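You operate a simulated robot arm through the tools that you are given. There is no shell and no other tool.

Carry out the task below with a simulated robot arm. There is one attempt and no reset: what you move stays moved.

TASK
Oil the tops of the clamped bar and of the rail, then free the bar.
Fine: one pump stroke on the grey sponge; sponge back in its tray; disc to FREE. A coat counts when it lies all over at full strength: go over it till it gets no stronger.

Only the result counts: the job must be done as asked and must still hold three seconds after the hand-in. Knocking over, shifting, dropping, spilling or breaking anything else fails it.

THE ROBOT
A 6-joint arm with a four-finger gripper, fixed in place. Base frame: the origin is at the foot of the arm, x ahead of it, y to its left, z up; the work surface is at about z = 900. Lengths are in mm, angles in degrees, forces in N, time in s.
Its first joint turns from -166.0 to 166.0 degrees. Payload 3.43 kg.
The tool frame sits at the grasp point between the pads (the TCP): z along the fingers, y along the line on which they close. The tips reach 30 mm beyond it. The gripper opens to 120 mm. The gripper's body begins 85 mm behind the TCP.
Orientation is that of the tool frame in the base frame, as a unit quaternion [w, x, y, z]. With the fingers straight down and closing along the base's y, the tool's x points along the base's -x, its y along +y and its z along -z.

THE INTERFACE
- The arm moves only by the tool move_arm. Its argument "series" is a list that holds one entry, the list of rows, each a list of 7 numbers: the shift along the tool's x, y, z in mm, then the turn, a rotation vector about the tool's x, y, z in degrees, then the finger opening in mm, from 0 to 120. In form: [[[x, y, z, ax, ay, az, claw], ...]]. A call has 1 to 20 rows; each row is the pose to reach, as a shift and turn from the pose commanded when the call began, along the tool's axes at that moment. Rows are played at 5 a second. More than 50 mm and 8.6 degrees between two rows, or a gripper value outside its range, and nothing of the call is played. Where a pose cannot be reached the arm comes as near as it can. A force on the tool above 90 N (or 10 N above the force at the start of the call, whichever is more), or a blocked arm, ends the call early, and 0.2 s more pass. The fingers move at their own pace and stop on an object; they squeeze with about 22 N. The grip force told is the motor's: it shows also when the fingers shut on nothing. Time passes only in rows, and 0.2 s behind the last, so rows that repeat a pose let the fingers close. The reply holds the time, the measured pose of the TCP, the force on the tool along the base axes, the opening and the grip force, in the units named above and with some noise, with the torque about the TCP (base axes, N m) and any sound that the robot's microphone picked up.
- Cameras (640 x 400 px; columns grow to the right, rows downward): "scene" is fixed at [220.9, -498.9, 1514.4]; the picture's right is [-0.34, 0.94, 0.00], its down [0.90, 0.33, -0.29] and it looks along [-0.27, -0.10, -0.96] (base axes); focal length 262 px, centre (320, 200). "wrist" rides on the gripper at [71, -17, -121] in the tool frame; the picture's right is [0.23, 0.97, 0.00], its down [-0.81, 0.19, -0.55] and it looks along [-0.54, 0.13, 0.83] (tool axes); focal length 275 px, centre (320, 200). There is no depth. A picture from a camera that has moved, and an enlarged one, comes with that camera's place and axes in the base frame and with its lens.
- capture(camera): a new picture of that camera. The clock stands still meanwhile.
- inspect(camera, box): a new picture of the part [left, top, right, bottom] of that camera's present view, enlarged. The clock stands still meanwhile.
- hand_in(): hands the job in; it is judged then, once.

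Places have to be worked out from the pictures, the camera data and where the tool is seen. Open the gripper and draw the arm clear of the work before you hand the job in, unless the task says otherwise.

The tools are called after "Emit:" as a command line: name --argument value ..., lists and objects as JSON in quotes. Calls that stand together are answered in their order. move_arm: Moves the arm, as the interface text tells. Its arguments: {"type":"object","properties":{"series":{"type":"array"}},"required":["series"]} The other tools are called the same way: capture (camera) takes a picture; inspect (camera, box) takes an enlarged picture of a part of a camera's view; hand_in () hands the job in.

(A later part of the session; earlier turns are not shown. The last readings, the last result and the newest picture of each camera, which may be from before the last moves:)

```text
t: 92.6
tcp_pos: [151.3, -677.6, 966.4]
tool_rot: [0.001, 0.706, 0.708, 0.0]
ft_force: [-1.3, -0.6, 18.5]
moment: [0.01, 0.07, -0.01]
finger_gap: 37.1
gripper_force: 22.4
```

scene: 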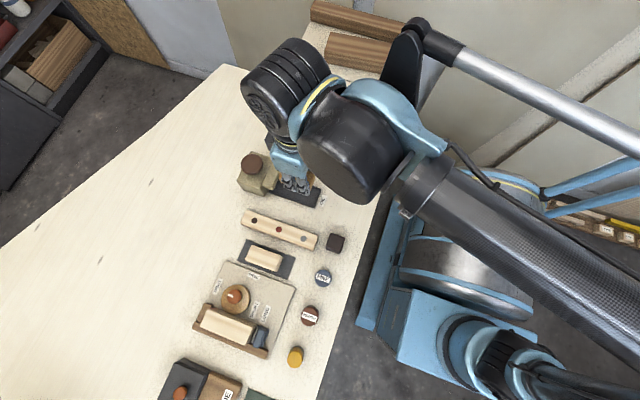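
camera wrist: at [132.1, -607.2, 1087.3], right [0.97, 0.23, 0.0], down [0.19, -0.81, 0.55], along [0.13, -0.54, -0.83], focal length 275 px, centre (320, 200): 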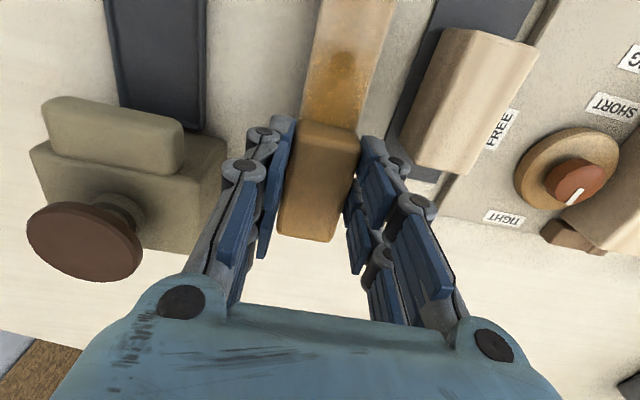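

About 10–18 N here; the arm's path slopes by some 0.4 mm over this stretch. I sweep back towards +y with a matching slope, then check the coat.

Emit:
move_arm --series '[[[0, 0, -0.5, 0, 0, 0, 15], [10.5, 0, -0.55, 0, 0, 0, 15], [21, 0, -0.6, 0, 0, 0, 15], [31.5, 0, -0.7, 0, 0, 0, 15], [42, 0, -0.75, 0, 0, 0, 15], [52.5, 0, -0.8, 0, 0, 0, 15], [63, 0, -0.9, 0, 0, 0, 15]]]'

Emit:
move_arm --series '[[[10.5, 0, -0.05, 0, 0, 0, 15], [21, 0, -0.1, 0, 0, 0, 15], [31.5, 0, -0.2, 0, 0, 0, 15], [42, 0, -0.25, 0, 0, 0, 15], [52.5, 0, -0.3, 0, 0, 0, 15], [62, 0, -0.35, 0, 0, 0, 15]]]'

Emit:
capture --camera "wrist"

```text
t: 94.2
tcp_pos: [150.2, -617.1, 968.4]
tool_rot: [0.001, 0.707, 0.707, -0.001]
ft_force: [0.9, -0.1, 0.4]
moment: [0.02, -0.01, -0.01]
finger_gap: 36.8
gripper_force: 22.2
```

```text
t: 95.6
tcp_pos: [150.2, -552.9, 967.2]
tool_rot: [0.001, 0.707, 0.707, 0.0]
ft_force: [0.4, 0.0, 0.6]
moment: [0.0, -0.02, 0.0]
finger_gap: 37.6
gripper_force: 21.7
```

```text
taken
camera wrist: at [131.7, -482.8, 1087.3], right [0.97, 0.23, 0.0], down [0.19, -0.81, 0.55], along [0.13, -0.54, -0.83], focal length 275 px, centre (320, 200)
```

wrist: 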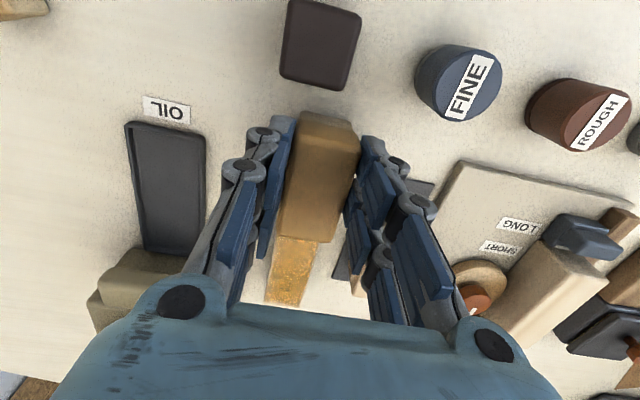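

Force was about zero on that pass, so the sponge probably seated a bit higher in the grip. I press down stepwise here at the near end.

Emit:
move_arm --series '[[[0, 0, 0.5, 0, 0, 0, 15], [0, 0, 0.5, 0, 0, 0, 15]]]'

Emit:
move_arm --series '[[[0, 0, 0.4, 0, 0, 0, 15], [0, 0, 0.4, 0, 0, 0, 15]]]'

```text
t: 96.2
tcp_pos: [149.7, -554.4, 967.1]
tool_rot: [0.001, 0.707, 0.708, 0.0]
ft_force: [-0.7, -0.5, 0.8]
moment: [0.0, 0.01, -0.02]
finger_gap: 37.1
gripper_force: 22.2
```

```text
t: 96.8
tcp_pos: [149.7, -554.1, 966.0]
tool_rot: [0.001, 0.707, 0.707, 0.0]
ft_force: [0.9, 0.0, -0.7]
moment: [0.01, 0.02, 0.03]
finger_gap: 37.2
gripper_force: 21.8
```

Still no contact; further down in small steps.

Emit:
move_arm --series '[[[0, 0, 0.5, 0, 0, 0, 15], [0, 0, 0.5, 0, 0, 0, 15]]]'

Emit:
move_arm --series '[[[0, 0, 0.5, 0, 0, 0, 15], [0, 0, 0.5, 0, 0, 0, 15]]]'

```text
t: 97.4
tcp_pos: [150.4, -554.2, 966.0]
tool_rot: [0.001, 0.707, 0.708, 0.0]
ft_force: [-0.6, -0.4, 4.9]
moment: [-0.05, 0.06, -0.05]
finger_gap: 37.4
gripper_force: 21.9
```

```text
t: 98.0
tcp_pos: [149.1, -554.5, 965.5]
tool_rot: [0.001, 0.707, 0.708, 0.0]
ft_force: [2.8, -1.5, 18.2]
moment: [-0.09, -0.07, 0.05]
finger_gap: 37.3
gripper_force: 22.2
```

Contact again with 18 N. I sweep towards the far end in sections, checking force.

Emit:
move_arm --series '[[[0, 0, -0.2, 0, 0, 0, 15], [-10, 0, -0.2, 0, 0, 0, 15], [-20, 0, -0.2, 0, 0, 0, 15], [-30, 0, -0.2, 0, 0, 0, 15], [-40, 0, -0.2, 0, 0, 0, 15]]]'

Emit:
move_arm --series '[[[-10, 0, 0, 0, 0, 0, 15], [-20, 0, 0, 0, 0, 0, 15], [-30, 0, 0, 0, 0, 0, 15], [-40, 0, 0, 0, 0, 0, 15]]]'

Emit:
move_arm --series '[[[-10, 0, 0, 0, 0, 0, 15], [-20, 0, 0, 0, 0, 0, 15], [-30, 0, 0, 0, 0, 0, 15], [-44, 0, 0, 0, 0, 0, 15]]]'

Emit:
capture --camera "wrist"

```text
t: 99.2
tcp_pos: [151.6, -594.7, 965.9]
tool_rot: [0.001, 0.706, 0.708, 0.0]
ft_force: [-0.2, 2.1, 6.0]
moment: [0.12, 0.03, -0.03]
finger_gap: 36.8
gripper_force: 22.3
```

```text
t: 100.2
tcp_pos: [151.6, -634.1, 965.3]
tool_rot: [0.001, 0.706, 0.708, 0.0]
ft_force: [-0.9, 2.4, 10.2]
moment: [0.15, 0.06, 0.01]
finger_gap: 37.0
gripper_force: 22.1
```

```text
t: 101.2
tcp_pos: [149.7, -678.1, 965.9]
tool_rot: [0.002, 0.707, 0.708, 0.0]
ft_force: [0.3, -0.2, -1.0]
moment: [-0.03, -0.01, -0.02]
finger_gap: 37.2
gripper_force: 21.5
```

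```text
taken
camera wrist: at [132.3, -607.1, 1086.0], right [0.97, 0.23, 0.0], down [0.19, -0.81, 0.55], along [0.13, -0.54, -0.83], focal length 275 px, centre (320, 200)
```

wrist: 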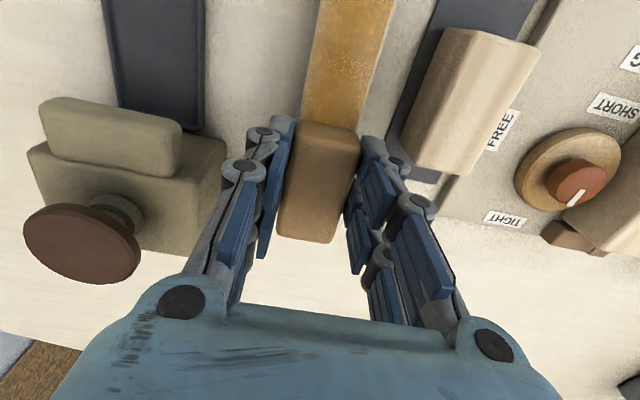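

The coat is visibly stronger. The far end again shows no force, so I press there a bit and work back over it.

Emit:
move_arm --series '[[[0, 0, 0.5, 0, 0, 0, 15], [0, 0, 0.5, 0, 0, 0, 15]]]'

Emit:
inspect --camera "wrist" --box '[260, 0, 420, 140]'

```text
t: 101.8
tcp_pos: [150.1, -677.3, 966.4]
tool_rot: [0.001, 0.706, 0.708, 0.0]
ft_force: [-2.0, -3.0, 9.1]
moment: [-0.04, 0.09, 0.04]
finger_gap: 36.9
gripper_force: 22.0
```

```text
2.86 times, centred on (340, 70) of wrist
camera zoom: at [132.6, -607.0, 1085.5], right [0.97, 0.23, 0.0], down [0.19, -0.81, 0.55], along [0.13, -0.54, -0.83], focal length 786 px, centre (263, 571)
```

zoom: 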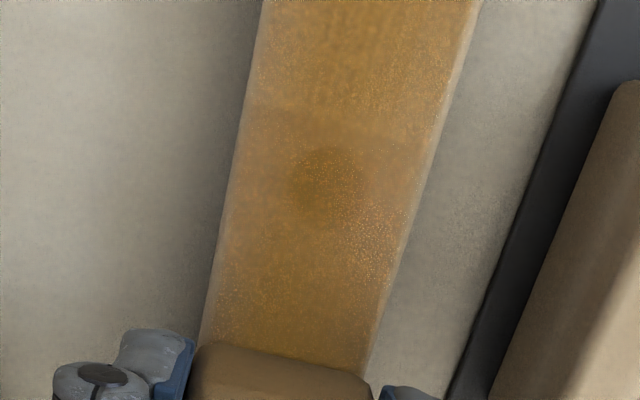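

The coat builds up but still varies. I make another pass towards +y with a slight x offset.

Emit:
move_arm --series '[[[0, 3, 0, 0, 0, 0, 15], [-4, 3, 0, 0, 0, 0, 15], [6, 3, 0, 0, 0, 0, 15], [16, 3, -0.1, 0, 0, 0, 15], [26, 3, -0.2, 0, 0, 0, 15], [36, 3, -0.3, 0, 0, 0, 15], [46, 3, -0.3, 0, 0, 0, 15], [56, 3, -0.3, 0, 0, 0, 15]]]'

Emit:
move_arm --series '[[[10, 0, 0, 0, 0, 0, 15], [20, 0, 0, 0, 0, 0, 15], [30, 0, 0, 0, 0, 0, 15], [40, 0, 0, 0, 0, 0, 15]]]'

Emit:
move_arm --series '[[[10, 0, 0, 0, 0, 0, 15], [20, 0, 0, 0, 0, 0, 15], [28, 0, 0, 0, 0, 0, 15], [28, 0, 0, 0, 0, 0, 15]]]'

```text
t: 103.6
tcp_pos: [153.4, -622.6, 965.6]
tool_rot: [0.001, 0.707, 0.707, -0.001]
ft_force: [-0.5, 0.0, -0.1]
moment: [-0.01, 0.01, 0.01]
finger_gap: 37.3
gripper_force: 22.1
```

```text
t: 104.6
tcp_pos: [153.7, -581.1, 965.4]
tool_rot: [0.001, 0.707, 0.707, 0.0]
ft_force: [-0.3, 0.2, 0.2]
moment: [0.04, -0.02, 0.02]
finger_gap: 37.3
gripper_force: 21.6
```

```text
t: 105.6
tcp_pos: [153.6, -554.1, 965.8]
tool_rot: [0.001, 0.707, 0.707, 0.0]
ft_force: [0.4, 0.0, 0.0]
moment: [0.04, 0.02, 0.01]
finger_gap: 37.1
gripper_force: 21.9
```

Contact is lost when moving +y (the sponge pivots a little in the grip). I press 0.6 mm deeper and check.

Emit:
move_arm --series '[[[0, -3, 0.6, 0, 0, 0, 15], [0, -3, 0.6, 0, 0, 0, 15]]]'

Emit:
capture --camera "wrist"

```text
t: 106.2
tcp_pos: [150.8, -553.9, 965.1]
tool_rot: [0.001, 0.706, 0.708, 0.0]
ft_force: [-0.3, -0.4, -0.7]
moment: [-0.04, 0.01, 0.0]
finger_gap: 37.0
gripper_force: 21.8
```

```text
taken
camera wrist: at [132.6, -482.2, 1085.1], right [0.97, 0.23, 0.0], down [0.19, -0.81, 0.55], along [0.13, -0.54, -0.83], focal length 275 px, centre (320, 200)
```

wrist: 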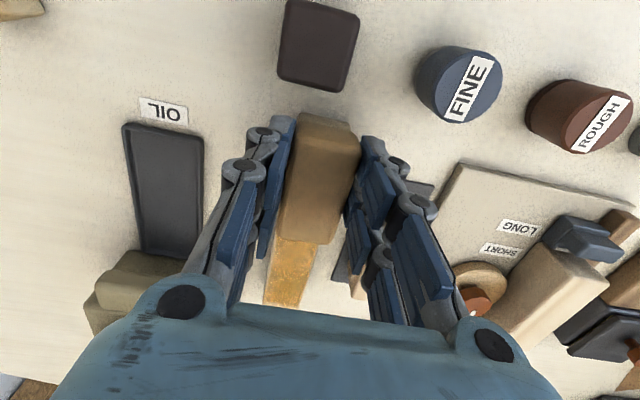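

Still no force. I press down a little more.

Emit:
move_arm --series '[[[0, 0, 0.5, 0, 0, 0, 15], [0, 0, 0.5, 0, 0, 0, 15]]]'

Emit:
move_arm --series '[[[0, 0, 0.4, 0, 0, 0, 15], [0, 0, 0.4, 0, 0, 0, 15]]]'

```text
t: 106.8
tcp_pos: [150.9, -553.6, 964.2]
tool_rot: [0.001, 0.707, 0.708, 0.0]
ft_force: [0.9, -1.8, 11.5]
moment: [-0.09, -0.03, -0.01]
finger_gap: 36.9
gripper_force: 21.6
```

```text
t: 107.4
tcp_pos: [150.2, -552.7, 965.0]
tool_rot: [0.002, 0.706, 0.708, -0.001]
ft_force: [1.4, 2.2, 17.9]
moment: [0.0, 0.0, -0.03]
finger_gap: 37.0
gripper_force: 21.9
```

18 N is too much (the sponge creeps up in the grip). I ease off 0.4 mm and sweep −y in sections.

Emit:
move_arm --series '[[[0, 0, -0.4, 0, 0, 0, 15], [-10, -2, -0.4, 0, 0, 0, 15], [-20, -3, -0.4, 0, 0, 0, 15], [-30, -3, -0.4, 0, 0, 0, 15], [-40, -3, -0.4, 0, 0, 0, 15]]]'

Emit:
move_arm --series '[[[-10, 0, 0, 0, 0, 0, 15], [-20, 0, 0, 0, 0, 0, 15], [-30, 0, 0, 0, 0, 0, 15], [-40, 0, 0, 0, 0, 0, 15]]]'

Emit:
move_arm --series '[[[-10, 0, 0.1, 0, 0, 0, 15], [-20, 0, 0.2, 0, 0, 0, 15], [-30, 0, 0.3, 0, 0, 0, 15], [-46, 0, 0.4, 0, 0, 0, 15]]]'

Emit:
inspect --camera "wrist" --box '[260, 0, 420, 140]'

```text
t: 108.6
tcp_pos: [147.8, -595.0, 963.8]
tool_rot: [0.0, 0.707, 0.707, -0.001]
ft_force: [-1.4, 1.3, 4.6]
moment: [0.16, 0.01, -0.01]
finger_gap: 37.1
gripper_force: 22.0
```

```text
t: 109.6
tcp_pos: [147.8, -634.2, 965.4]
tool_rot: [0.001, 0.706, 0.708, -0.001]
ft_force: [-0.7, 1.9, 7.4]
moment: [0.13, -0.02, 0.0]
finger_gap: 36.8
gripper_force: 22.0
```

```text
t: 110.6
tcp_pos: [146.5, -680.6, 964.9]
tool_rot: [0.001, 0.707, 0.707, 0.001]
ft_force: [0.3, 2.7, 13.3]
moment: [0.15, 0.07, 0.0]
finger_gap: 37.0
gripper_force: 22.4
```

```text
2.86 times, centred on (340, 70) of wrist
camera zoom: at [129.1, -608.6, 1084.2], right [0.97, 0.23, 0.0], down [0.19, -0.81, 0.55], along [0.13, -0.54, -0.83], focal length 786 px, centre (263, 571)
```

zoom: 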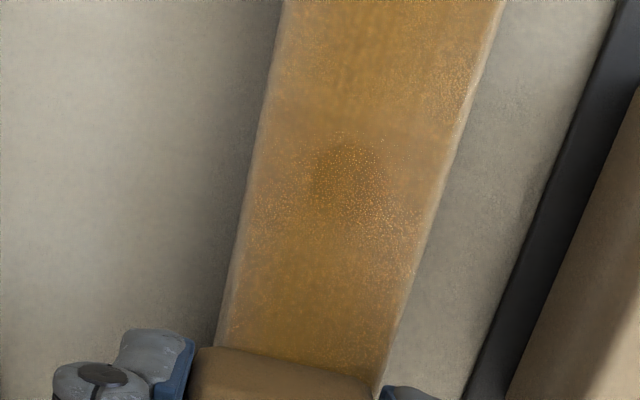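

The −y strokes behave well. I lift, return to the near end, and make another full −y stroke at x ≈ 150.

Emit:
move_arm --series '[[[0, 0, -4, 0, 0, 0, 15], [42, 3, -4, 0, 0, 0, 15], [84, 3, -4, 0, 0, 0, 15], [128, 3, -4, 0, 0, 0, 15], [128, 3, -1.2, 0, 0, 0, 15], [128, 3, -0.4, 0, 0, 0, 15], [118, 3, -0.4, 0, 0, 0, 15], [108, 3, -0.4, 0, 0, 0, 15], [98, 3, -0.4, 0, 0, 0, 15], [88, 3, -0.4, 0, 0, 0, 15], [77, 3, -0.4, 0, 0, 0, 15], [66, 3, -0.4, 0, 0, 0, 15], [55, 3, -0.35, 0, 0, 0, 15], [44, 3, -0.3, 0, 0, 0, 15], [33, 3, -0.25, 0, 0, 0, 15], [22, 3, -0.2, 0, 0, 0, 15], [11, 3, -0.1, 0, 0, 0, 15], [0, 3, 0, 0, 0, 0, 15]]]'

Emit:
inspect --camera "wrist" --box '[260, 0, 420, 140]'

```text
t: 114.4
tcp_pos: [150.9, -679.6, 963.9]
tool_rot: [0.002, 0.707, 0.707, 0.0]
ft_force: [-1.1, 0.1, 3.1]
moment: [0.12, 0.04, 0.05]
finger_gap: 37.0
gripper_force: 22.0
```

```text
2.86 times, centred on (340, 70) of wrist
camera zoom: at [132.9, -608.7, 1083.6], right [0.97, 0.23, 0.0], down [0.19, -0.81, 0.55], along [0.13, -0.54, -0.83], focal length 786 px, centre (263, 571)
```

zoom: 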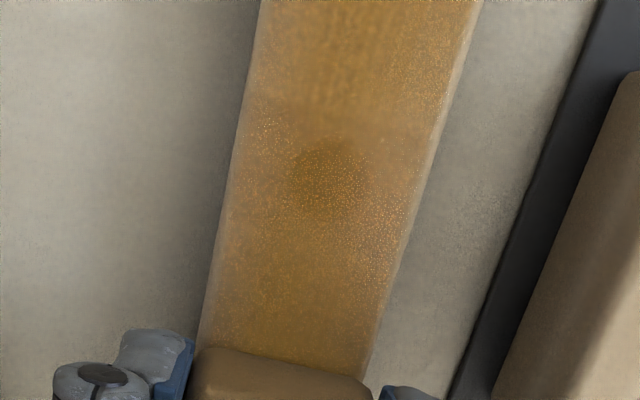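

The rail coat now looks nearly unchanged between strokes. I lift clear and move over to above the clamped bar at about (357, −631), staying 35 mm above it.

Emit:
move_arm --series '[[[0, 0, -10, 0, 0, 0, 15], [0, 0, -40, 0, 0, 0, 15], [5, 0, -72, 0, 0, 0, 15], [15, 45, -72, 0, 0, 0, 15], [25, 90, -72, 0, 0, 0, 15], [35, 135, -72, 0, 0, 0, 15], [45, 180, -72, 0, 0, 0, 15], [49, 206, -72, 0, 0, 0, 15], [49, 206, -72, 0, 0, 0, 15]]]'

Emit:
capture --camera "wrist"

Emit:
capture --camera "scene"

Emit:
inspect --camera "scene" --box '[220, 190, 340, 270]'

```text
t: 116.4
tcp_pos: [357.0, -629.4, 1035.6]
tool_rot: [0.002, 0.706, 0.708, -0.001]
ft_force: [0.1, 0.8, -1.0]
moment: [0.02, -0.02, 0.01]
finger_gap: 37.0
gripper_force: 22.1
```

```text
taken
camera wrist: at [338.3, -557.9, 1156.4], right [0.97, 0.23, 0.0], down [0.19, -0.81, 0.55], along [0.13, -0.54, -0.83], focal length 275 px, centre (320, 200)
```

wrist: 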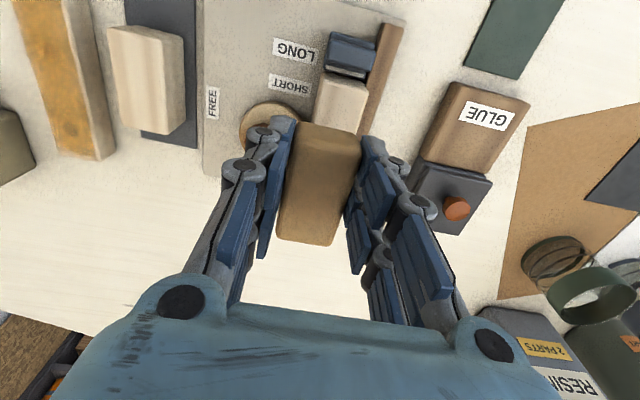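

```text
taken
```

scene: 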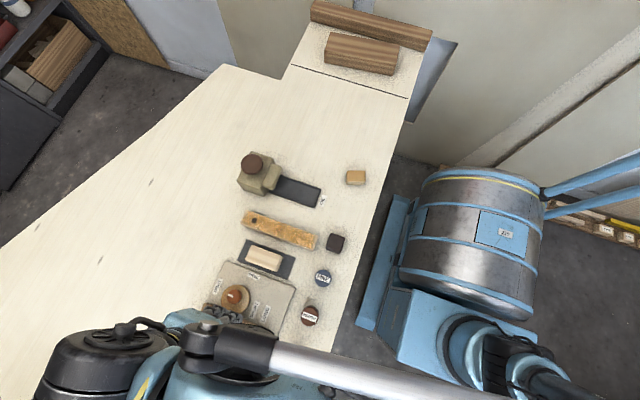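

```text
5.00 times, centred on (280, 230) of scene
camera zoom: at [220.9, -498.9, 1514.4], right [-0.34, 0.94, 0.0], down [0.9, 0.33, -0.29], along [-0.27, -0.1, -0.96], focal length 1310 px, centre (520, 50)
```

zoom: 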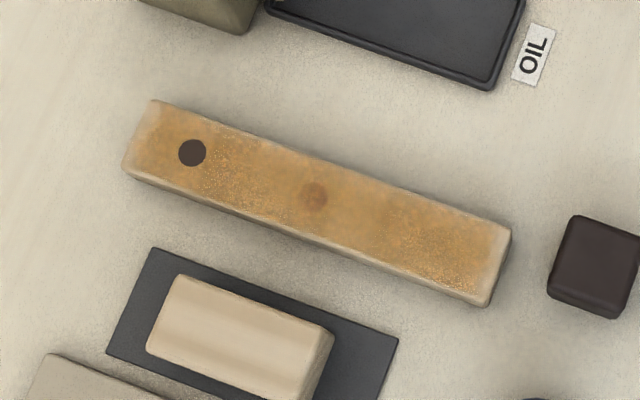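

The rail coat is good on the +y half but weaker at the −y half and at both ends, so I will return to it. First I measure the bar under the sponge.

Emit:
inspect --camera "wrist" --box '[260, 20, 420, 140]'

Emit:
inspect --camera "wrist" --box '[260, 100, 400, 260]'

```text
3.33 times, centred on (340, 80) of wrist
camera zoom: at [338.3, -557.9, 1156.4], right [0.97, 0.23, 0.0], down [0.19, -0.81, 0.55], along [0.13, -0.54, -0.83], focal length 918 px, centre (253, 600)
```

zoom: 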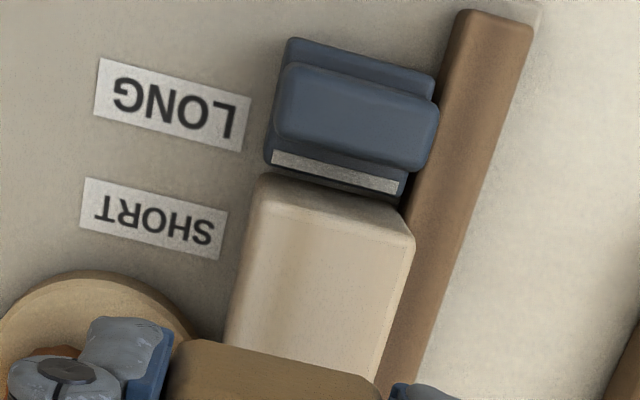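

```text
2.50 times, centred on (330, 180) of wrist
camera zoom: at [338.3, -557.9, 1156.4], right [0.97, 0.23, 0.0], down [0.19, -0.81, 0.55], along [0.13, -0.54, -0.83], focal length 688 px, centre (295, 250)
```

zoom: 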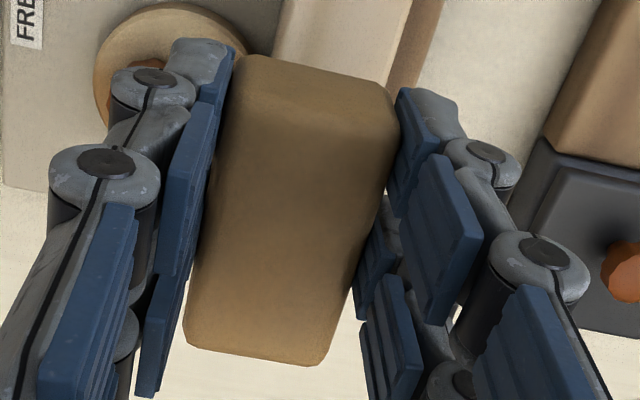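

The bar spans about x 348–381 (centre 365), y −692…−593. I shift to x 365, y −606 and lower in small steps towards contact.

Emit:
move_arm --series '[[[12, 8, 0, 0, 0, 0, 15], [23, 8, 8, 0, 0, 0, 15], [23, 8, 16, 0, 0, 0, 15], [23, 8, 22, 0, 0, 0, 15], [23, 8, 25, 0, 0, 0, 15]]]'

Emit:
move_arm --series '[[[0, 0, 1, 0, 0, 0, 15], [0, 0, 2, 0, 0, 0, 15], [0, 0, 3, 0, 0, 0, 15], [0, 0, 4, 0, 0, 0, 15]]]'

Emit:
capture --camera "wrist"

```text
t: 117.6
tcp_pos: [365.4, -607.1, 1011.1]
tool_rot: [0.001, 0.706, 0.708, 0.0]
ft_force: [-0.6, 0.1, 0.2]
moment: [-0.01, 0.01, 0.0]
finger_gap: 36.8
gripper_force: 22.0
```

```text
t: 118.6
tcp_pos: [363.8, -607.6, 1007.3]
tool_rot: [0.002, 0.707, 0.707, 0.0]
ft_force: [-0.2, 0.6, 0.1]
moment: [0.01, -0.01, -0.02]
finger_gap: 37.2
gripper_force: 22.4
```

```text
taken
camera wrist: at [346.3, -536.2, 1127.1], right [0.97, 0.23, 0.0], down [0.19, -0.81, 0.55], along [0.13, -0.54, -0.83], focal length 275 px, centre (320, 200)
```

wrist: 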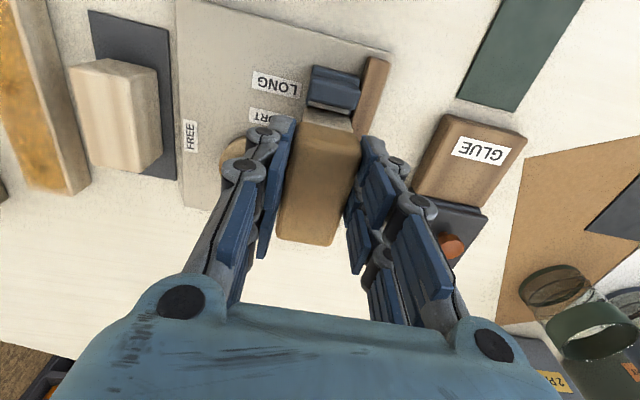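

No contact yet at TCP z ≈ 1007; I keep lowering.

Emit:
move_arm --series '[[[0, 0, 1.2, 0, 0, 0, 15], [0, 0, 2.4, 0, 0, 0, 15], [0, 0, 3.6, 0, 0, 0, 15], [0, 0, 4.8, 0, 0, 0, 15]]]'

Emit:
move_arm --series '[[[0, 0, 1, 0, 0, 0, 15], [0, 0, 2, 0, 0, 0, 15]]]'

Emit:
move_arm --series '[[[0, 0, 1, 0, 0, 0, 15], [0, 0, 2, 0, 0, 0, 15]]]'

```text
t: 119.6
tcp_pos: [363.3, -607.7, 1002.3]
tool_rot: [0.002, 0.707, 0.708, 0.0]
ft_force: [0.7, -0.2, -0.5]
moment: [-0.03, -0.04, -0.04]
finger_gap: 37.1
gripper_force: 22.1
```

```text
t: 120.2
tcp_pos: [364.2, -608.1, 1000.9]
tool_rot: [0.002, 0.706, 0.708, 0.001]
ft_force: [-0.7, 0.1, -0.6]
moment: [0.01, 0.0, -0.03]
finger_gap: 37.1
gripper_force: 22.5
```

```text
t: 120.8
tcp_pos: [364.1, -607.2, 998.1]
tool_rot: [0.002, 0.706, 0.708, -0.001]
ft_force: [0.2, -0.5, -0.6]
moment: [-0.03, 0.02, 0.02]
finger_gap: 37.0
gripper_force: 21.7
```

Still free at 998. I continue in 1 mm steps.

Emit:
move_arm --series '[[[0, 0, 1, 0, 0, 0, 15], [0, 0, 2, 0, 0, 0, 15]]]'

Emit:
move_arm --series '[[[0, 0, 0.8, 0, 0, 0, 15], [0, 0, 1.6, 0, 0, 0, 15]]]'

Emit:
inspect --camera "wrist" --box '[260, 40, 420, 160]'

```text
t: 121.4
tcp_pos: [364.2, -608.3, 995.3]
tool_rot: [0.001, 0.706, 0.708, 0.0]
ft_force: [0.7, -0.1, 0.0]
moment: [0.01, -0.02, 0.01]
finger_gap: 37.1
gripper_force: 22.0
```

```text
t: 122.0
tcp_pos: [365.0, -607.6, 994.6]
tool_rot: [0.002, 0.707, 0.708, 0.0]
ft_force: [-1.1, 0.3, 0.2]
moment: [-0.03, 0.01, 0.01]
finger_gap: 37.2
gripper_force: 21.1
```

```text
3.33 times, centred on (340, 100) of wrist
camera zoom: at [346.1, -536.3, 1114.3], right [0.97, 0.23, 0.0], down [0.19, -0.81, 0.55], along [0.13, -0.54, -0.83], focal length 918 px, centre (253, 533)
```

zoom: 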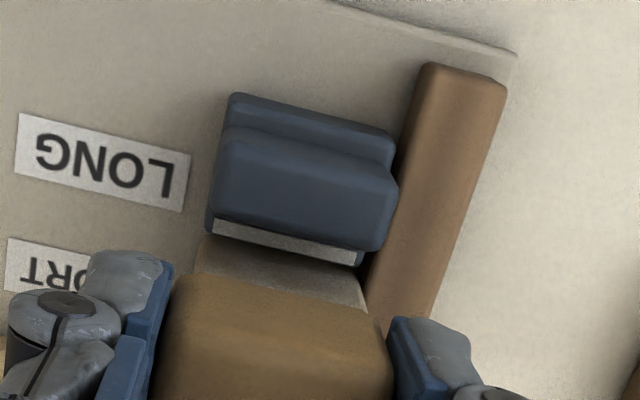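

The sponge nears the bar. I keep lowering in 0.8 mm steps.

Emit:
move_arm --series '[[[0, 0, 0.8, 0, 0, 0, 15], [0, 0, 1.6, 0, 0, 0, 15]]]'

Emit:
move_arm --series '[[[0, 0, 0.8, 0, 0, 0, 15], [0, 0, 1.6, 0, 0, 0, 15]]]'

Emit:
move_arm --series '[[[0, 0, 0.8, 0, 0, 0, 15], [0, 0, 1.6, 0, 0, 0, 15]]]'

Emit:
move_arm --series '[[[0, 0, 0.8, 0, 0, 0, 15], [0, 0, 1.6, 0, 0, 0, 15]]]'

```text
t: 122.6
tcp_pos: [363.6, -607.6, 992.5]
tool_rot: [0.002, 0.706, 0.708, -0.001]
ft_force: [0.3, -0.3, 1.1]
moment: [0.03, 0.02, -0.03]
finger_gap: 37.0
gripper_force: 21.5
```

```text
t: 123.2
tcp_pos: [364.8, -607.2, 991.1]
tool_rot: [0.002, 0.707, 0.708, 0.0]
ft_force: [1.2, -0.6, -0.1]
moment: [-0.02, 0.02, 0.01]
finger_gap: 37.1
gripper_force: 22.1
```

```text
t: 123.8
tcp_pos: [364.7, -606.3, 989.3]
tool_rot: [0.001, 0.706, 0.708, -0.001]
ft_force: [-1.5, -0.5, 0.2]
moment: [0.01, -0.01, 0.03]
finger_gap: 36.8
gripper_force: 22.0
```

```text
t: 124.4
tcp_pos: [364.4, -608.2, 988.2]
tool_rot: [0.001, 0.707, 0.708, 0.0]
ft_force: [0.1, 1.4, 0.1]
moment: [-0.02, 0.0, -0.02]
finger_gap: 37.1
gripper_force: 22.9
```

Still free at 988; I continue.

Emit:
move_arm --series '[[[0, 0, 0.8, 0, 0, 0, 15], [0, 0, 1.6, 0, 0, 0, 15]]]'

Emit:
move_arm --series '[[[0, 0, 0.8, 0, 0, 0, 15], [0, 0, 1.6, 0, 0, 0, 15]]]'

Emit:
move_arm --series '[[[0, 0, 0.8, 0, 0, 0, 15], [0, 0, 1.6, 0, 0, 0, 15]]]'

Emit:
move_arm --series '[[[0, 0, 0.8, 0, 0, 0, 15], [0, 0, 1.6, 0, 0, 0, 15]]]'

```text
t: 125.0
tcp_pos: [364.0, -608.4, 987.4]
tool_rot: [0.002, 0.706, 0.708, 0.0]
ft_force: [1.4, -2.5, 15.7]
moment: [-0.4, -0.09, -0.02]
finger_gap: 36.9
gripper_force: 22.1
```

```text
t: 125.6
tcp_pos: [364.1, -607.4, 985.8]
tool_rot: [0.001, 0.707, 0.708, 0.0]
ft_force: [-0.1, -0.7, 18.1]
moment: [-0.01, -0.04, -0.01]
finger_gap: 36.9
gripper_force: 22.4
```

```text
t: 126.2
tcp_pos: [364.1, -606.5, 983.9]
tool_rot: [0.002, 0.707, 0.708, 0.0]
ft_force: [-1.2, 1.6, 17.5]
moment: [0.08, 0.09, -0.01]
finger_gap: 37.1
gripper_force: 22.1
```

```text
t: 126.8
tcp_pos: [364.3, -607.7, 981.0]
tool_rot: [0.001, 0.707, 0.707, 0.0]
ft_force: [-3.9, -2.5, 17.4]
moment: [-0.07, 0.12, -0.06]
finger_gap: 37.2
gripper_force: 22.3
```

I over-pressed: contact was at TCP z ≈ 987.5 and the sponge slid about 6 mm up between the fingers, leaving the tips only ~3 mm above the bar. I ease off, and regrip it higher while it rests on the bar.

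Emit:
move_arm --series '[[[0, 0, -0.7, 0, 0, 0, 15], [0, 0, -0.7, 0, 0, 0, 15]]]'

Emit:
capture --camera "wrist"

```text
t: 127.4
tcp_pos: [365.5, -606.4, 982.6]
tool_rot: [0.001, 0.707, 0.707, 0.001]
ft_force: [-1.1, 1.7, 5.9]
moment: [0.16, 0.08, -0.01]
finger_gap: 37.1
gripper_force: 21.4
```

```text
taken
camera wrist: at [347.1, -536.6, 1102.5], right [0.97, 0.23, 0.0], down [0.19, -0.81, 0.55], along [0.13, -0.54, -0.83], focal length 275 px, centre (320, 200)
```

wrist: 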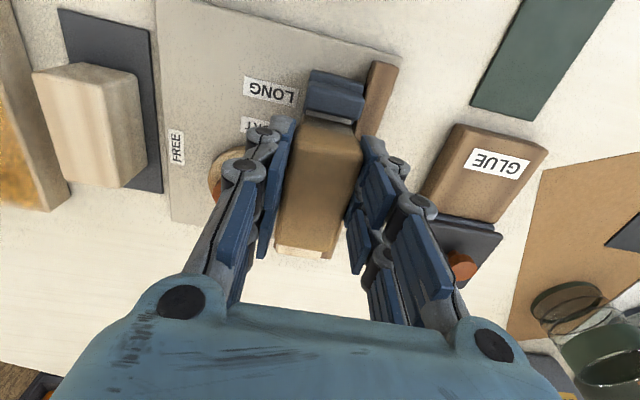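

I slide it to the middle of the bar first (this also wipes), then check.

Emit:
move_arm --series '[[[-9, 0, 0, 0, 0, 0, 15], [-18, 0, 0, 0, 0, 0, 15], [-25, 0, 0, 0, 0, 0, 15], [-25, 0, -0.3, 0, 0, 0, 15]]]'

```text
t: 128.4
tcp_pos: [363.8, -632.3, 983.2]
tool_rot: [0.002, 0.707, 0.707, 0.0]
ft_force: [-0.5, 1.8, 5.6]
moment: [0.19, 0.01, -0.01]
finger_gap: 37.2
gripper_force: 21.8
```

Light contact in the middle of the bar. I open the fingers to 60 mm and look.

Emit:
move_arm --series '[[[0, 0, 0, 0, 0, 0, 42], [0, 0, 0, 0, 0, 0, 52], [0, 0, 0, 0, 0, 0, 60], [0, 0, 0, 0, 0, 0, 60]]]'

Emit:
capture --camera "wrist"

```text
t: 129.4
tcp_pos: [363.9, -633.1, 982.5]
tool_rot: [0.001, 0.706, 0.708, 0.0]
ft_force: [-1.0, 0.2, -0.2]
moment: [-0.04, -0.01, -0.02]
finger_gap: 60.2
gripper_force: 0.0
```

```text
taken
camera wrist: at [346.4, -561.4, 1102.4], right [0.97, 0.23, 0.0], down [0.19, -0.81, 0.55], along [0.13, -0.54, -0.83], focal length 275 px, centre (320, 200)
```

wrist: 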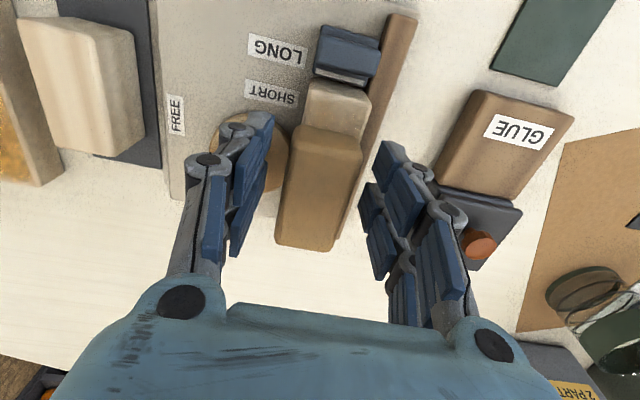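

The sponge rests stably on the bar. I raise 8 mm, shift 8.5 mm to its centre, and close again.

Emit:
move_arm --series '[[[0, 0, -4, 0, 0, 0, 60], [-4, 0, -8, 0, 0, 0, 60], [-8.5, 0, -8, 0, 0, 0, 60], [-8.5, 0, -8, 0, 0, 0, 45], [-8.5, 0, -8, 0, 0, 0, 30], [-8.5, 0, -8, 0, 0, 0, 15], [-8.5, 0, -8, 0, 0, 0, 15], [-8.5, 0, -8, 0, 0, 0, 15]]]'

Emit:
capture --camera "wrist"

```text
t: 131.2
tcp_pos: [365.0, -641.2, 991.0]
tool_rot: [0.001, 0.706, 0.708, 0.0]
ft_force: [-0.2, -0.2, -0.6]
moment: [0.0, -0.01, -0.02]
finger_gap: 37.1
gripper_force: 21.9
```

```text
taken
camera wrist: at [346.6, -569.9, 1110.8], right [0.97, 0.23, 0.0], down [0.19, -0.81, 0.55], along [0.13, -0.54, -0.83], focal length 275 px, centre (320, 200)
```

wrist: 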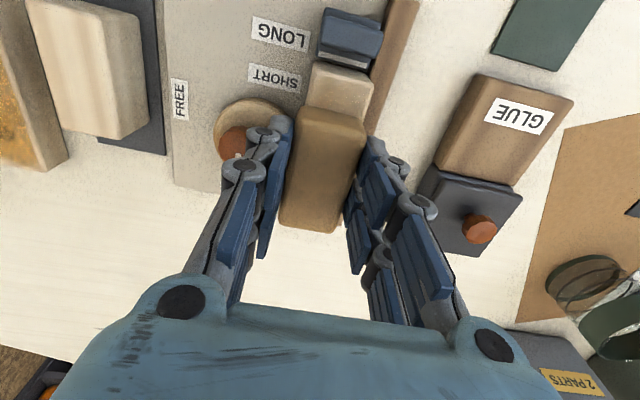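

Regripped centrally at contact height. I press lightly.

Emit:
move_arm --series '[[[0, 0, 0.4, 0, 0, 0, 15], [0, 0, 0.4, 0, 0, 0, 15]]]'

```text
t: 131.8
tcp_pos: [364.9, -641.7, 990.4]
tool_rot: [0.002, 0.707, 0.707, 0.0]
ft_force: [1.7, 0.4, 4.8]
moment: [0.0, -0.06, 0.02]
finger_gap: 37.1
gripper_force: 22.1
```

4.8 N. I sweep +y to the near end, then −y to the far end, checking force.

Emit:
move_arm --series '[[[9, 0, 0.1, 0, 0, 0, 15], [18, 0, 0.1, 0, 0, 0, 15], [27, 0, 0.1, 0, 0, 0, 15], [35, 0, 0.1, 0, 0, 0, 15]]]'

Emit:
move_arm --series '[[[-10, 0, 0, 0, 0, 0, 15], [-20, 0, 0, 0, 0, 0, 15], [-30, 0, 0, 0, 0, 0, 15], [-40, 0, 0, 0, 0, 0, 15]]]'

Emit:
move_arm --series '[[[-10, 0, 0, 0, 0, 0, 15], [-20, 0, 0, 0, 0, 0, 15], [-30, 0, 0, 0, 0, 0, 15], [-36, 0, 0, 0, 0, 0, 15]]]'

Emit:
inspect --camera "wrist" --box '[260, 0, 420, 140]'

```text
t: 132.8
tcp_pos: [364.6, -606.6, 990.5]
tool_rot: [0.002, 0.707, 0.707, -0.001]
ft_force: [-1.0, -3.3, 12.6]
moment: [-0.29, 0.01, -0.02]
finger_gap: 36.9
gripper_force: 21.6
```

```text
t: 133.8
tcp_pos: [363.5, -646.2, 991.2]
tool_rot: [0.002, 0.707, 0.708, 0.0]
ft_force: [-0.4, -0.1, 0.5]
moment: [0.0, -0.03, 0.0]
finger_gap: 37.2
gripper_force: 21.6
```

```text
t: 134.8
tcp_pos: [365.1, -681.0, 990.6]
tool_rot: [0.001, 0.707, 0.708, -0.001]
ft_force: [0.4, 2.8, 9.3]
moment: [0.21, -0.02, -0.03]
finger_gap: 37.2
gripper_force: 21.1
```

```text
2.86 times, centred on (340, 70) of wrist
camera zoom: at [346.6, -610.4, 1110.5], right [0.97, 0.23, 0.0], down [0.19, -0.81, 0.55], along [0.13, -0.54, -0.83], focal length 786 px, centre (263, 571)
```

zoom: 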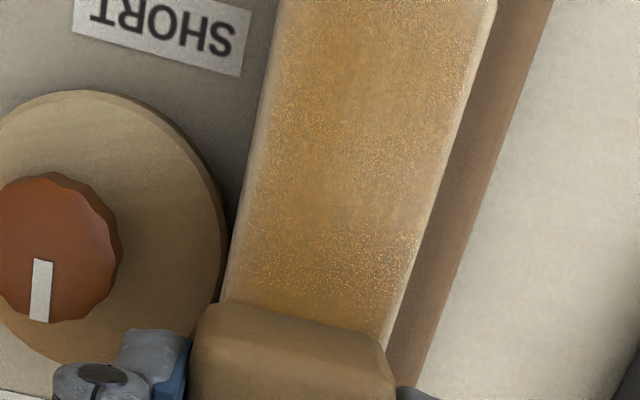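

The bar's coat is forming well. I make another pass with more pressure in the middle, offset +3 in x.

Emit:
move_arm --series '[[[0, 3, 0, 0, 0, 0, 15], [-5, 3, 0, 0, 0, 0, 15], [5, 3, 0.2, 0, 0, 0, 15], [15, 3, 0.4, 0, 0, 0, 15], [25, 3, 0.5, 0, 0, 0, 15], [35, 3, 0.5, 0, 0, 0, 15]]]'

Emit:
move_arm --series '[[[10, 0, 0, 0, 0, 0, 15], [20, 0, -0.1, 0, 0, 0, 15], [30, 0, -0.2, 0, 0, 0, 15], [41, 0, -0.3, 0, 0, 0, 15]]]'

Emit:
move_arm --series '[[[0, -6, 0, 0, 0, 0, 15], [-10, -6, 0.2, 0, 0, 0, 15], [-20, -6, 0.3, 0, 0, 0, 15], [-30, -6, 0.3, 0, 0, 0, 15], [-40, -6, 0.3, 0, 0, 0, 15]]]'

Emit:
move_arm --series '[[[-10, 0, 0, 0, 0, 0, 15], [-20, 0, -0.1, 0, 0, 0, 15], [-30, 0, -0.2, 0, 0, 0, 15], [-38, 0, -0.2, 0, 0, 0, 15]]]'

Emit:
inspect --camera "wrist" --box '[260, 0, 420, 140]'

```text
t: 136.2
tcp_pos: [367.5, -646.6, 990.2]
tool_rot: [0.001, 0.707, 0.707, -0.001]
ft_force: [-0.5, -2.8, 14.6]
moment: [-0.14, 0.01, 0.02]
finger_gap: 37.4
gripper_force: 21.7
```

```text
t: 137.2
tcp_pos: [367.8, -606.6, 988.7]
tool_rot: [0.002, 0.706, 0.708, -0.001]
ft_force: [0.3, 0.0, 7.3]
moment: [-0.1, 0.03, 0.02]
finger_gap: 36.8
gripper_force: 21.6
```

```text
t: 138.4
tcp_pos: [360.2, -645.0, 990.3]
tool_rot: [0.001, 0.706, 0.708, 0.0]
ft_force: [0.0, 0.0, 0.6]
moment: [0.03, -0.02, 0.01]
finger_gap: 37.1
gripper_force: 22.7
```

```text
t: 139.4
tcp_pos: [360.5, -683.6, 989.4]
tool_rot: [0.001, 0.706, 0.708, 0.0]
ft_force: [-0.3, 0.0, 1.0]
moment: [0.01, -0.01, -0.02]
finger_gap: 37.1
gripper_force: 21.7
```

```text
2.86 times, centred on (340, 70) of wrist
camera zoom: at [343.2, -613.3, 1110.0], right [0.97, 0.23, 0.0], down [0.19, -0.81, 0.55], along [0.13, -0.54, -0.83], focal length 786 px, centre (263, 571)
```

zoom: 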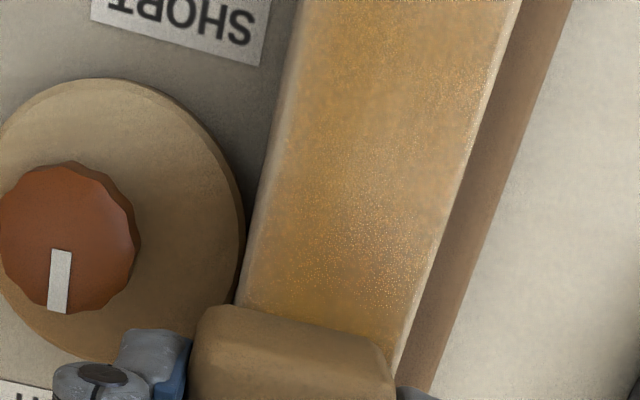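

The last pass had little force. I press 0.5 mm deeper and continue with more passes.

Emit:
move_arm --series '[[[0, 4, 0.3, 0, 0, 0, 15], [0, 4, 0.5, 0, 0, 0, 15]]]'

Emit:
move_arm --series '[[[10, 0, 0.1, 0, 0, 0, 15], [20, 0, 0.2, 0, 0, 0, 15], [30, 0, 0.2, 0, 0, 0, 15], [39, 0, 0.2, 0, 0, 0, 15]]]'

Emit:
move_arm --series '[[[10, 0, 0, 0, 0, 0, 15], [20, 0, -0.1, 0, 0, 0, 15], [30, 0, -0.1, 0, 0, 0, 15], [41, 0, -0.1, 0, 0, 0, 15]]]'

```text
t: 140.0
tcp_pos: [365.2, -684.3, 989.3]
tool_rot: [0.001, 0.708, 0.706, 0.0]
ft_force: [-0.3, -0.9, 4.0]
moment: [0.07, 0.07, 0.01]
finger_gap: 37.1
gripper_force: 22.1
```

```text
t: 141.0
tcp_pos: [366.8, -645.5, 989.7]
tool_rot: [0.001, 0.707, 0.708, -0.001]
ft_force: [-0.1, 0.1, 0.3]
moment: [0.06, 0.02, 0.03]
finger_gap: 37.3
gripper_force: 22.0
```

```text
t: 142.0
tcp_pos: [365.2, -605.1, 989.5]
tool_rot: [0.002, 0.707, 0.707, 0.0]
ft_force: [-0.4, -3.9, 15.4]
moment: [-0.33, -0.03, -0.01]
finger_gap: 37.0
gripper_force: 21.9
```

Force rocks between ends and middle. Another −y pass with more depth in the middle.

Emit:
move_arm --series '[[[-10, 0, 0.1, 0, 0, 0, 15], [-20, 0, 0.4, 0, 0, 0, 15], [-30, 0, 0.5, 0, 0, 0, 15], [-40, 0, 0.5, 0, 0, 0, 15]]]'

Emit:
move_arm --series '[[[-10, 0, 0, 0, 0, 0, 15], [-20, 0, -0.1, 0, 0, 0, 15], [-30, 0, -0.2, 0, 0, 0, 15], [-40, 0, -0.2, 0, 0, 0, 15]]]'

Emit:
inspect --camera "wrist" --box '[260, 0, 420, 140]'

```text
t: 143.0
tcp_pos: [363.9, -643.5, 988.6]
tool_rot: [0.001, 0.707, 0.707, -0.001]
ft_force: [0.3, 3.2, 10.0]
moment: [0.2, -0.03, -0.01]
finger_gap: 37.3
gripper_force: 22.1
```

```text
t: 144.0
tcp_pos: [365.0, -684.6, 989.4]
tool_rot: [0.001, 0.706, 0.708, 0.0]
ft_force: [0.6, 2.5, 7.8]
moment: [0.2, 0.01, 0.03]
finger_gap: 37.1
gripper_force: 22.0
```

```text
2.86 times, centred on (340, 70) of wrist
camera zoom: at [347.1, -613.9, 1108.8], right [0.97, 0.23, 0.0], down [0.19, -0.81, 0.55], along [0.13, -0.54, -0.83], focal length 786 px, centre (263, 571)
```

zoom: 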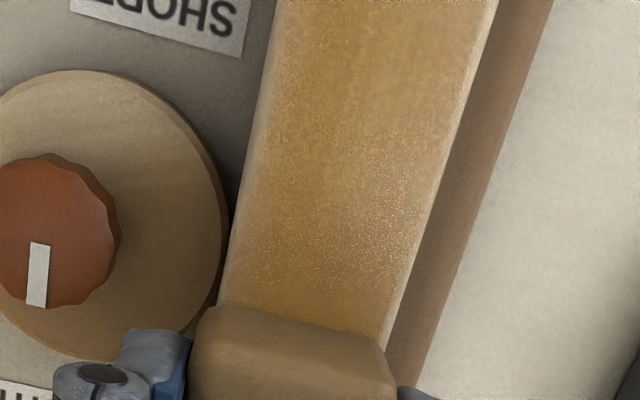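

The bar looks evenly coated. I lift, go back over the rail, and meanwhile look at the bar from the scene camera.

Emit:
move_arm --series '[[[0, 0, -10, 0, 0, 0, 15], [0, 0, -40, 0, 0, 0, 15], [10, -30, -60, 0, 0, 0, 15], [20, -75, -60, 0, 0, 0, 15], [30, -120, -60, 0, 0, 0, 15], [40, -165, -60, 0, 0, 0, 15], [45, -212, -60, 0, 0, 0, 15], [45, -215, -30, 0, 0, 0, 15], [45, -215, 10, 0, 0, 0, 15], [45, -215, 10, 0, 0, 0, 15]]]'

Emit:
inspect --camera "scene" --box '[160, 260, 320, 380]'

Emit:
capture --camera "wrist"

```text
t: 146.2
tcp_pos: [150.0, -637.9, 976.0]
tool_rot: [0.001, 0.706, 0.708, -0.001]
ft_force: [-0.6, 0.6, 0.2]
moment: [0.0, 0.01, 0.0]
finger_gap: 37.0
gripper_force: 21.6
```

```text
3.33 times, centred on (240, 320) of scene
camera zoom: at [220.9, -498.9, 1514.4], right [-0.34, 0.94, 0.0], down [0.9, 0.33, -0.29], along [-0.27, -0.1, -0.96], focal length 874 px, centre (587, -200)
```

zoom: 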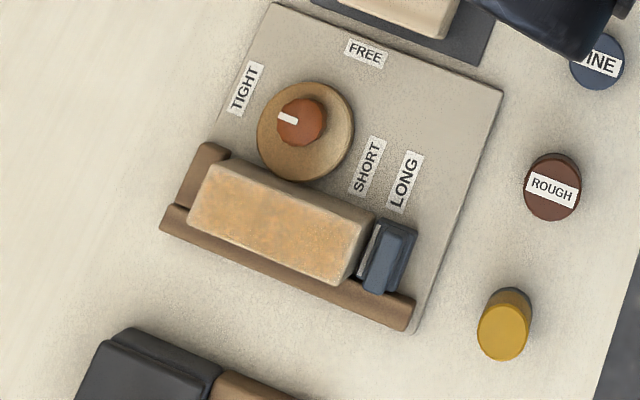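

```text
taken
camera wrist: at [131.2, -567.4, 1097.7], right [0.97, 0.23, 0.0], down [0.19, -0.81, 0.55], along [0.13, -0.54, -0.83], focal length 275 px, centre (320, 200)
```

wrist: 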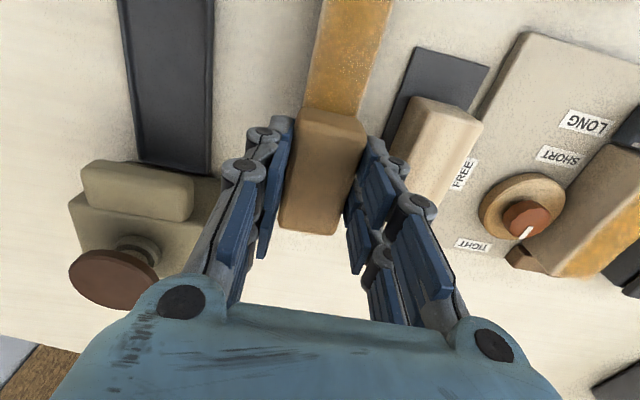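

From above, the bar's coat is still paler than the rail's, so it needs more passes too. First the rail: I lower to contact.

Emit:
move_arm --series '[[[0, 0, 4, 0, 0, 0, 15], [0, 0, 7, 0, 0, 0, 15], [0, 0, 8.5, 0, 0, 0, 15]]]'

Emit:
move_arm --series '[[[0, 0, 0.5, 0, 0, 0, 15], [0, 0, 1, 0, 0, 0, 15]]]'

```text
t: 147.0
tcp_pos: [149.6, -639.1, 969.1]
tool_rot: [0.002, 0.707, 0.708, 0.001]
ft_force: [-0.2, 0.2, 0.3]
moment: [-0.03, 0.0, 0.0]
finger_gap: 37.3
gripper_force: 22.1
```

```text
t: 147.6
tcp_pos: [150.4, -638.4, 968.7]
tool_rot: [0.002, 0.707, 0.707, 0.0]
ft_force: [-1.0, -0.4, 0.5]
moment: [-0.01, 0.0, -0.02]
finger_gap: 37.3
gripper_force: 22.5
```

Not yet in contact; a little lower.

Emit:
move_arm --series '[[[0, 0, 0.5, 0, 0, 0, 15], [0, 0, 0.8, 0, 0, 0, 15]]]'

Emit:
move_arm --series '[[[0, 0, 0.4, 0, 0, 0, 15], [0, 0, 0.4, 0, 0, 0, 15]]]'

```text
t: 148.2
tcp_pos: [151.1, -639.9, 970.3]
tool_rot: [0.001, 0.706, 0.708, 0.0]
ft_force: [-0.2, -0.6, -0.4]
moment: [0.0, 0.0, 0.0]
finger_gap: 37.1
gripper_force: 21.7
```

```text
t: 148.8
tcp_pos: [150.9, -640.0, 967.5]
tool_rot: [0.002, 0.706, 0.708, 0.0]
ft_force: [-0.3, -0.4, -0.6]
moment: [-0.04, 0.01, 0.03]
finger_gap: 37.0
gripper_force: 22.0
```

Emit:
move_arm --series '[[[0, 0, 0.5, 0, 0, 0, 15], [0, 0, 0.7, 0, 0, 0, 15]]]'

Emit:
move_arm --series '[[[0, 0, 0.4, 0, 0, 0, 15], [0, 0, 0.4, 0, 0, 0, 15]]]'

```text
t: 149.4
tcp_pos: [150.1, -640.2, 966.6]
tool_rot: [0.001, 0.707, 0.707, -0.001]
ft_force: [0.8, 0.4, -0.4]
moment: [0.0, 0.02, 0.04]
finger_gap: 37.2
gripper_force: 22.1
```

```text
t: 150.0
tcp_pos: [151.8, -640.7, 967.9]
tool_rot: [0.001, 0.707, 0.708, 0.001]
ft_force: [0.5, 1.0, 0.3]
moment: [0.02, -0.01, 0.0]
finger_gap: 36.9
gripper_force: 22.1
```

Still just above; I go on by 0.5 mm steps.

Emit:
move_arm --series '[[[0, 0, 0.5, 0, 0, 0, 15], [0, 0, 0.5, 0, 0, 0, 15]]]'

Emit:
move_arm --series '[[[0, 0, 0.4, 0, 0, 0, 15], [0, 0, 0.4, 0, 0, 0, 15]]]'

```text
t: 150.6
tcp_pos: [150.1, -639.7, 966.9]
tool_rot: [0.002, 0.706, 0.708, 0.0]
ft_force: [-0.6, -0.5, -0.2]
moment: [0.0, 0.02, 0.0]
finger_gap: 37.0
gripper_force: 22.0
```

```text
t: 151.2
tcp_pos: [151.0, -639.4, 965.8]
tool_rot: [0.001, 0.706, 0.708, 0.0]
ft_force: [0.0, 0.7, -0.3]
moment: [-0.04, -0.01, 0.03]
finger_gap: 36.9
gripper_force: 21.8
```

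Emit:
move_arm --series '[[[0, 0, 0.5, 0, 0, 0, 15], [0, 0, 0.5, 0, 0, 0, 15]]]'

Emit:
move_arm --series '[[[0, 0, 0.4, 0, 0, 0, 15], [0, 0, 0.4, 0, 0, 0, 15]]]'

```text
t: 151.8
tcp_pos: [151.8, -639.9, 965.6]
tool_rot: [0.002, 0.707, 0.708, 0.0]
ft_force: [-0.3, -0.3, -1.2]
moment: [-0.01, 0.0, -0.03]
finger_gap: 37.0
gripper_force: 21.6
```

```text
t: 152.4
tcp_pos: [150.6, -639.2, 965.0]
tool_rot: [0.001, 0.707, 0.708, 0.001]
ft_force: [0.4, 1.0, 0.5]
moment: [-0.05, -0.01, -0.01]
finger_gap: 37.4
gripper_force: 22.2
```

Still no contact at ≈ 964.5; continuing in small steps.

Emit:
move_arm --series '[[[0, 0, 0.5, 0, 0, 0, 15], [0, 0, 0.5, 0, 0, 0, 15]]]'

Emit:
move_arm --series '[[[0, 0, 0.4, 0, 0, 0, 15], [0, 0, 0.4, 0, 0, 0, 15]]]'

```text
t: 153.0
tcp_pos: [150.8, -639.6, 965.0]
tool_rot: [0.001, 0.706, 0.708, 0.0]
ft_force: [1.2, -0.6, 5.8]
moment: [-0.02, 0.0, -0.01]
finger_gap: 36.9
gripper_force: 22.0
```

```text
t: 153.6
tcp_pos: [149.7, -639.8, 965.6]
tool_rot: [0.001, 0.706, 0.708, 0.0]
ft_force: [-0.5, -0.4, 18.0]
moment: [-0.01, 0.03, 0.03]
finger_gap: 37.0
gripper_force: 22.5
```

Contact. I work over the weaker −y half, several strokes between here and beyond the end.

Emit:
move_arm --series '[[[0, 0, -0.2, 0, 0, 0, 15], [-12, 0, -0.2, 0, 0, 0, 15], [-24, 0, -0.2, 0, 0, 0, 15], [-36, 0, -0.1, 0, 0, 0, 15], [-48, 0, 0, 0, 0, 0, 15], [-60, 0, 0, 0, 0, 0, 15]]]'

Emit:
move_arm --series '[[[12, 3, 0.1, 0, 0, 0, 15], [24, 3, 0.2, 0, 0, 0, 15], [36, 3, 0.2, 0, 0, 0, 15], [48, 3, 0.2, 0, 0, 0, 15], [60, 3, 0.2, 0, 0, 0, 15]]]'

Emit:
move_arm --series '[[[-12, -6, 0.1, 0, 0, 0, 15], [-24, -6, 0.1, 0, 0, 0, 15], [-36, -6, 0.1, 0, 0, 0, 15], [-48, -6, 0, 0, 0, 0, 15], [-60, -6, 0, 0, 0, 0, 15]]]'

```text
t: 155.0
tcp_pos: [150.4, -698.9, 964.7]
tool_rot: [0.001, 0.707, 0.707, 0.0]
ft_force: [-0.6, 1.1, 2.5]
moment: [0.01, 0.05, 0.02]
finger_gap: 37.2
gripper_force: 21.9
```

```text
t: 156.2
tcp_pos: [153.8, -637.7, 963.0]
tool_rot: [0.0, 0.706, 0.708, 0.0]
ft_force: [1.7, -2.4, 16.6]
moment: [-0.12, 0.0, 0.04]
finger_gap: 37.0
gripper_force: 21.8
```

```text
t: 157.4
tcp_pos: [147.0, -700.3, 964.3]
tool_rot: [0.001, 0.707, 0.708, 0.0]
ft_force: [-0.2, -0.3, 0.4]
moment: [-0.03, 0.03, 0.0]
finger_gap: 37.2
gripper_force: 21.9
```

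The far end needs a bit more depth. More strokes with a matching slope.

Emit:
move_arm --series '[[[0, 0, 0.5, 0, 0, 0, 15], [12, 2, 0.5, 0, 0, 0, 15], [24, 2, 0.4, 0, 0, 0, 15], [36, 2, 0.3, 0, 0, 0, 15], [48, 3, 0.2, 0, 0, 0, 15], [60, 3, 0.2, 0, 0, 0, 15], [48, 4, 0.2, 0, 0, 0, 15], [36, 4, 0.3, 0, 0, 0, 15], [24, 4, 0.4, 0, 0, 0, 15], [12, 4, 0.5, 0, 0, 0, 15], [0, 4, 0.6, 0, 0, 0, 15]]]'

Emit:
inspect --camera "wrist" --box '[260, 0, 420, 140]'

```text
t: 159.8
tcp_pos: [152.7, -699.3, 963.1]
tool_rot: [0.002, 0.707, 0.707, 0.0]
ft_force: [0.3, 0.8, 3.9]
moment: [0.09, 0.01, 0.0]
finger_gap: 37.1
gripper_force: 21.8
```

```text
2.86 times, centred on (340, 70) of wrist
camera zoom: at [134.1, -628.6, 1083.2], right [0.97, 0.23, 0.0], down [0.19, -0.81, 0.55], along [0.13, -0.54, -0.83], focal length 786 px, centre (263, 571)
```

zoom: 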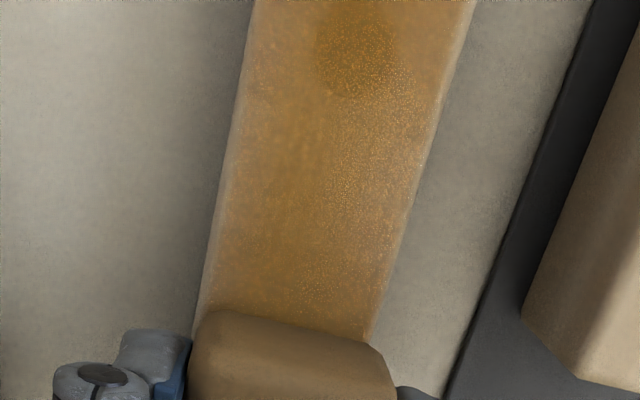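

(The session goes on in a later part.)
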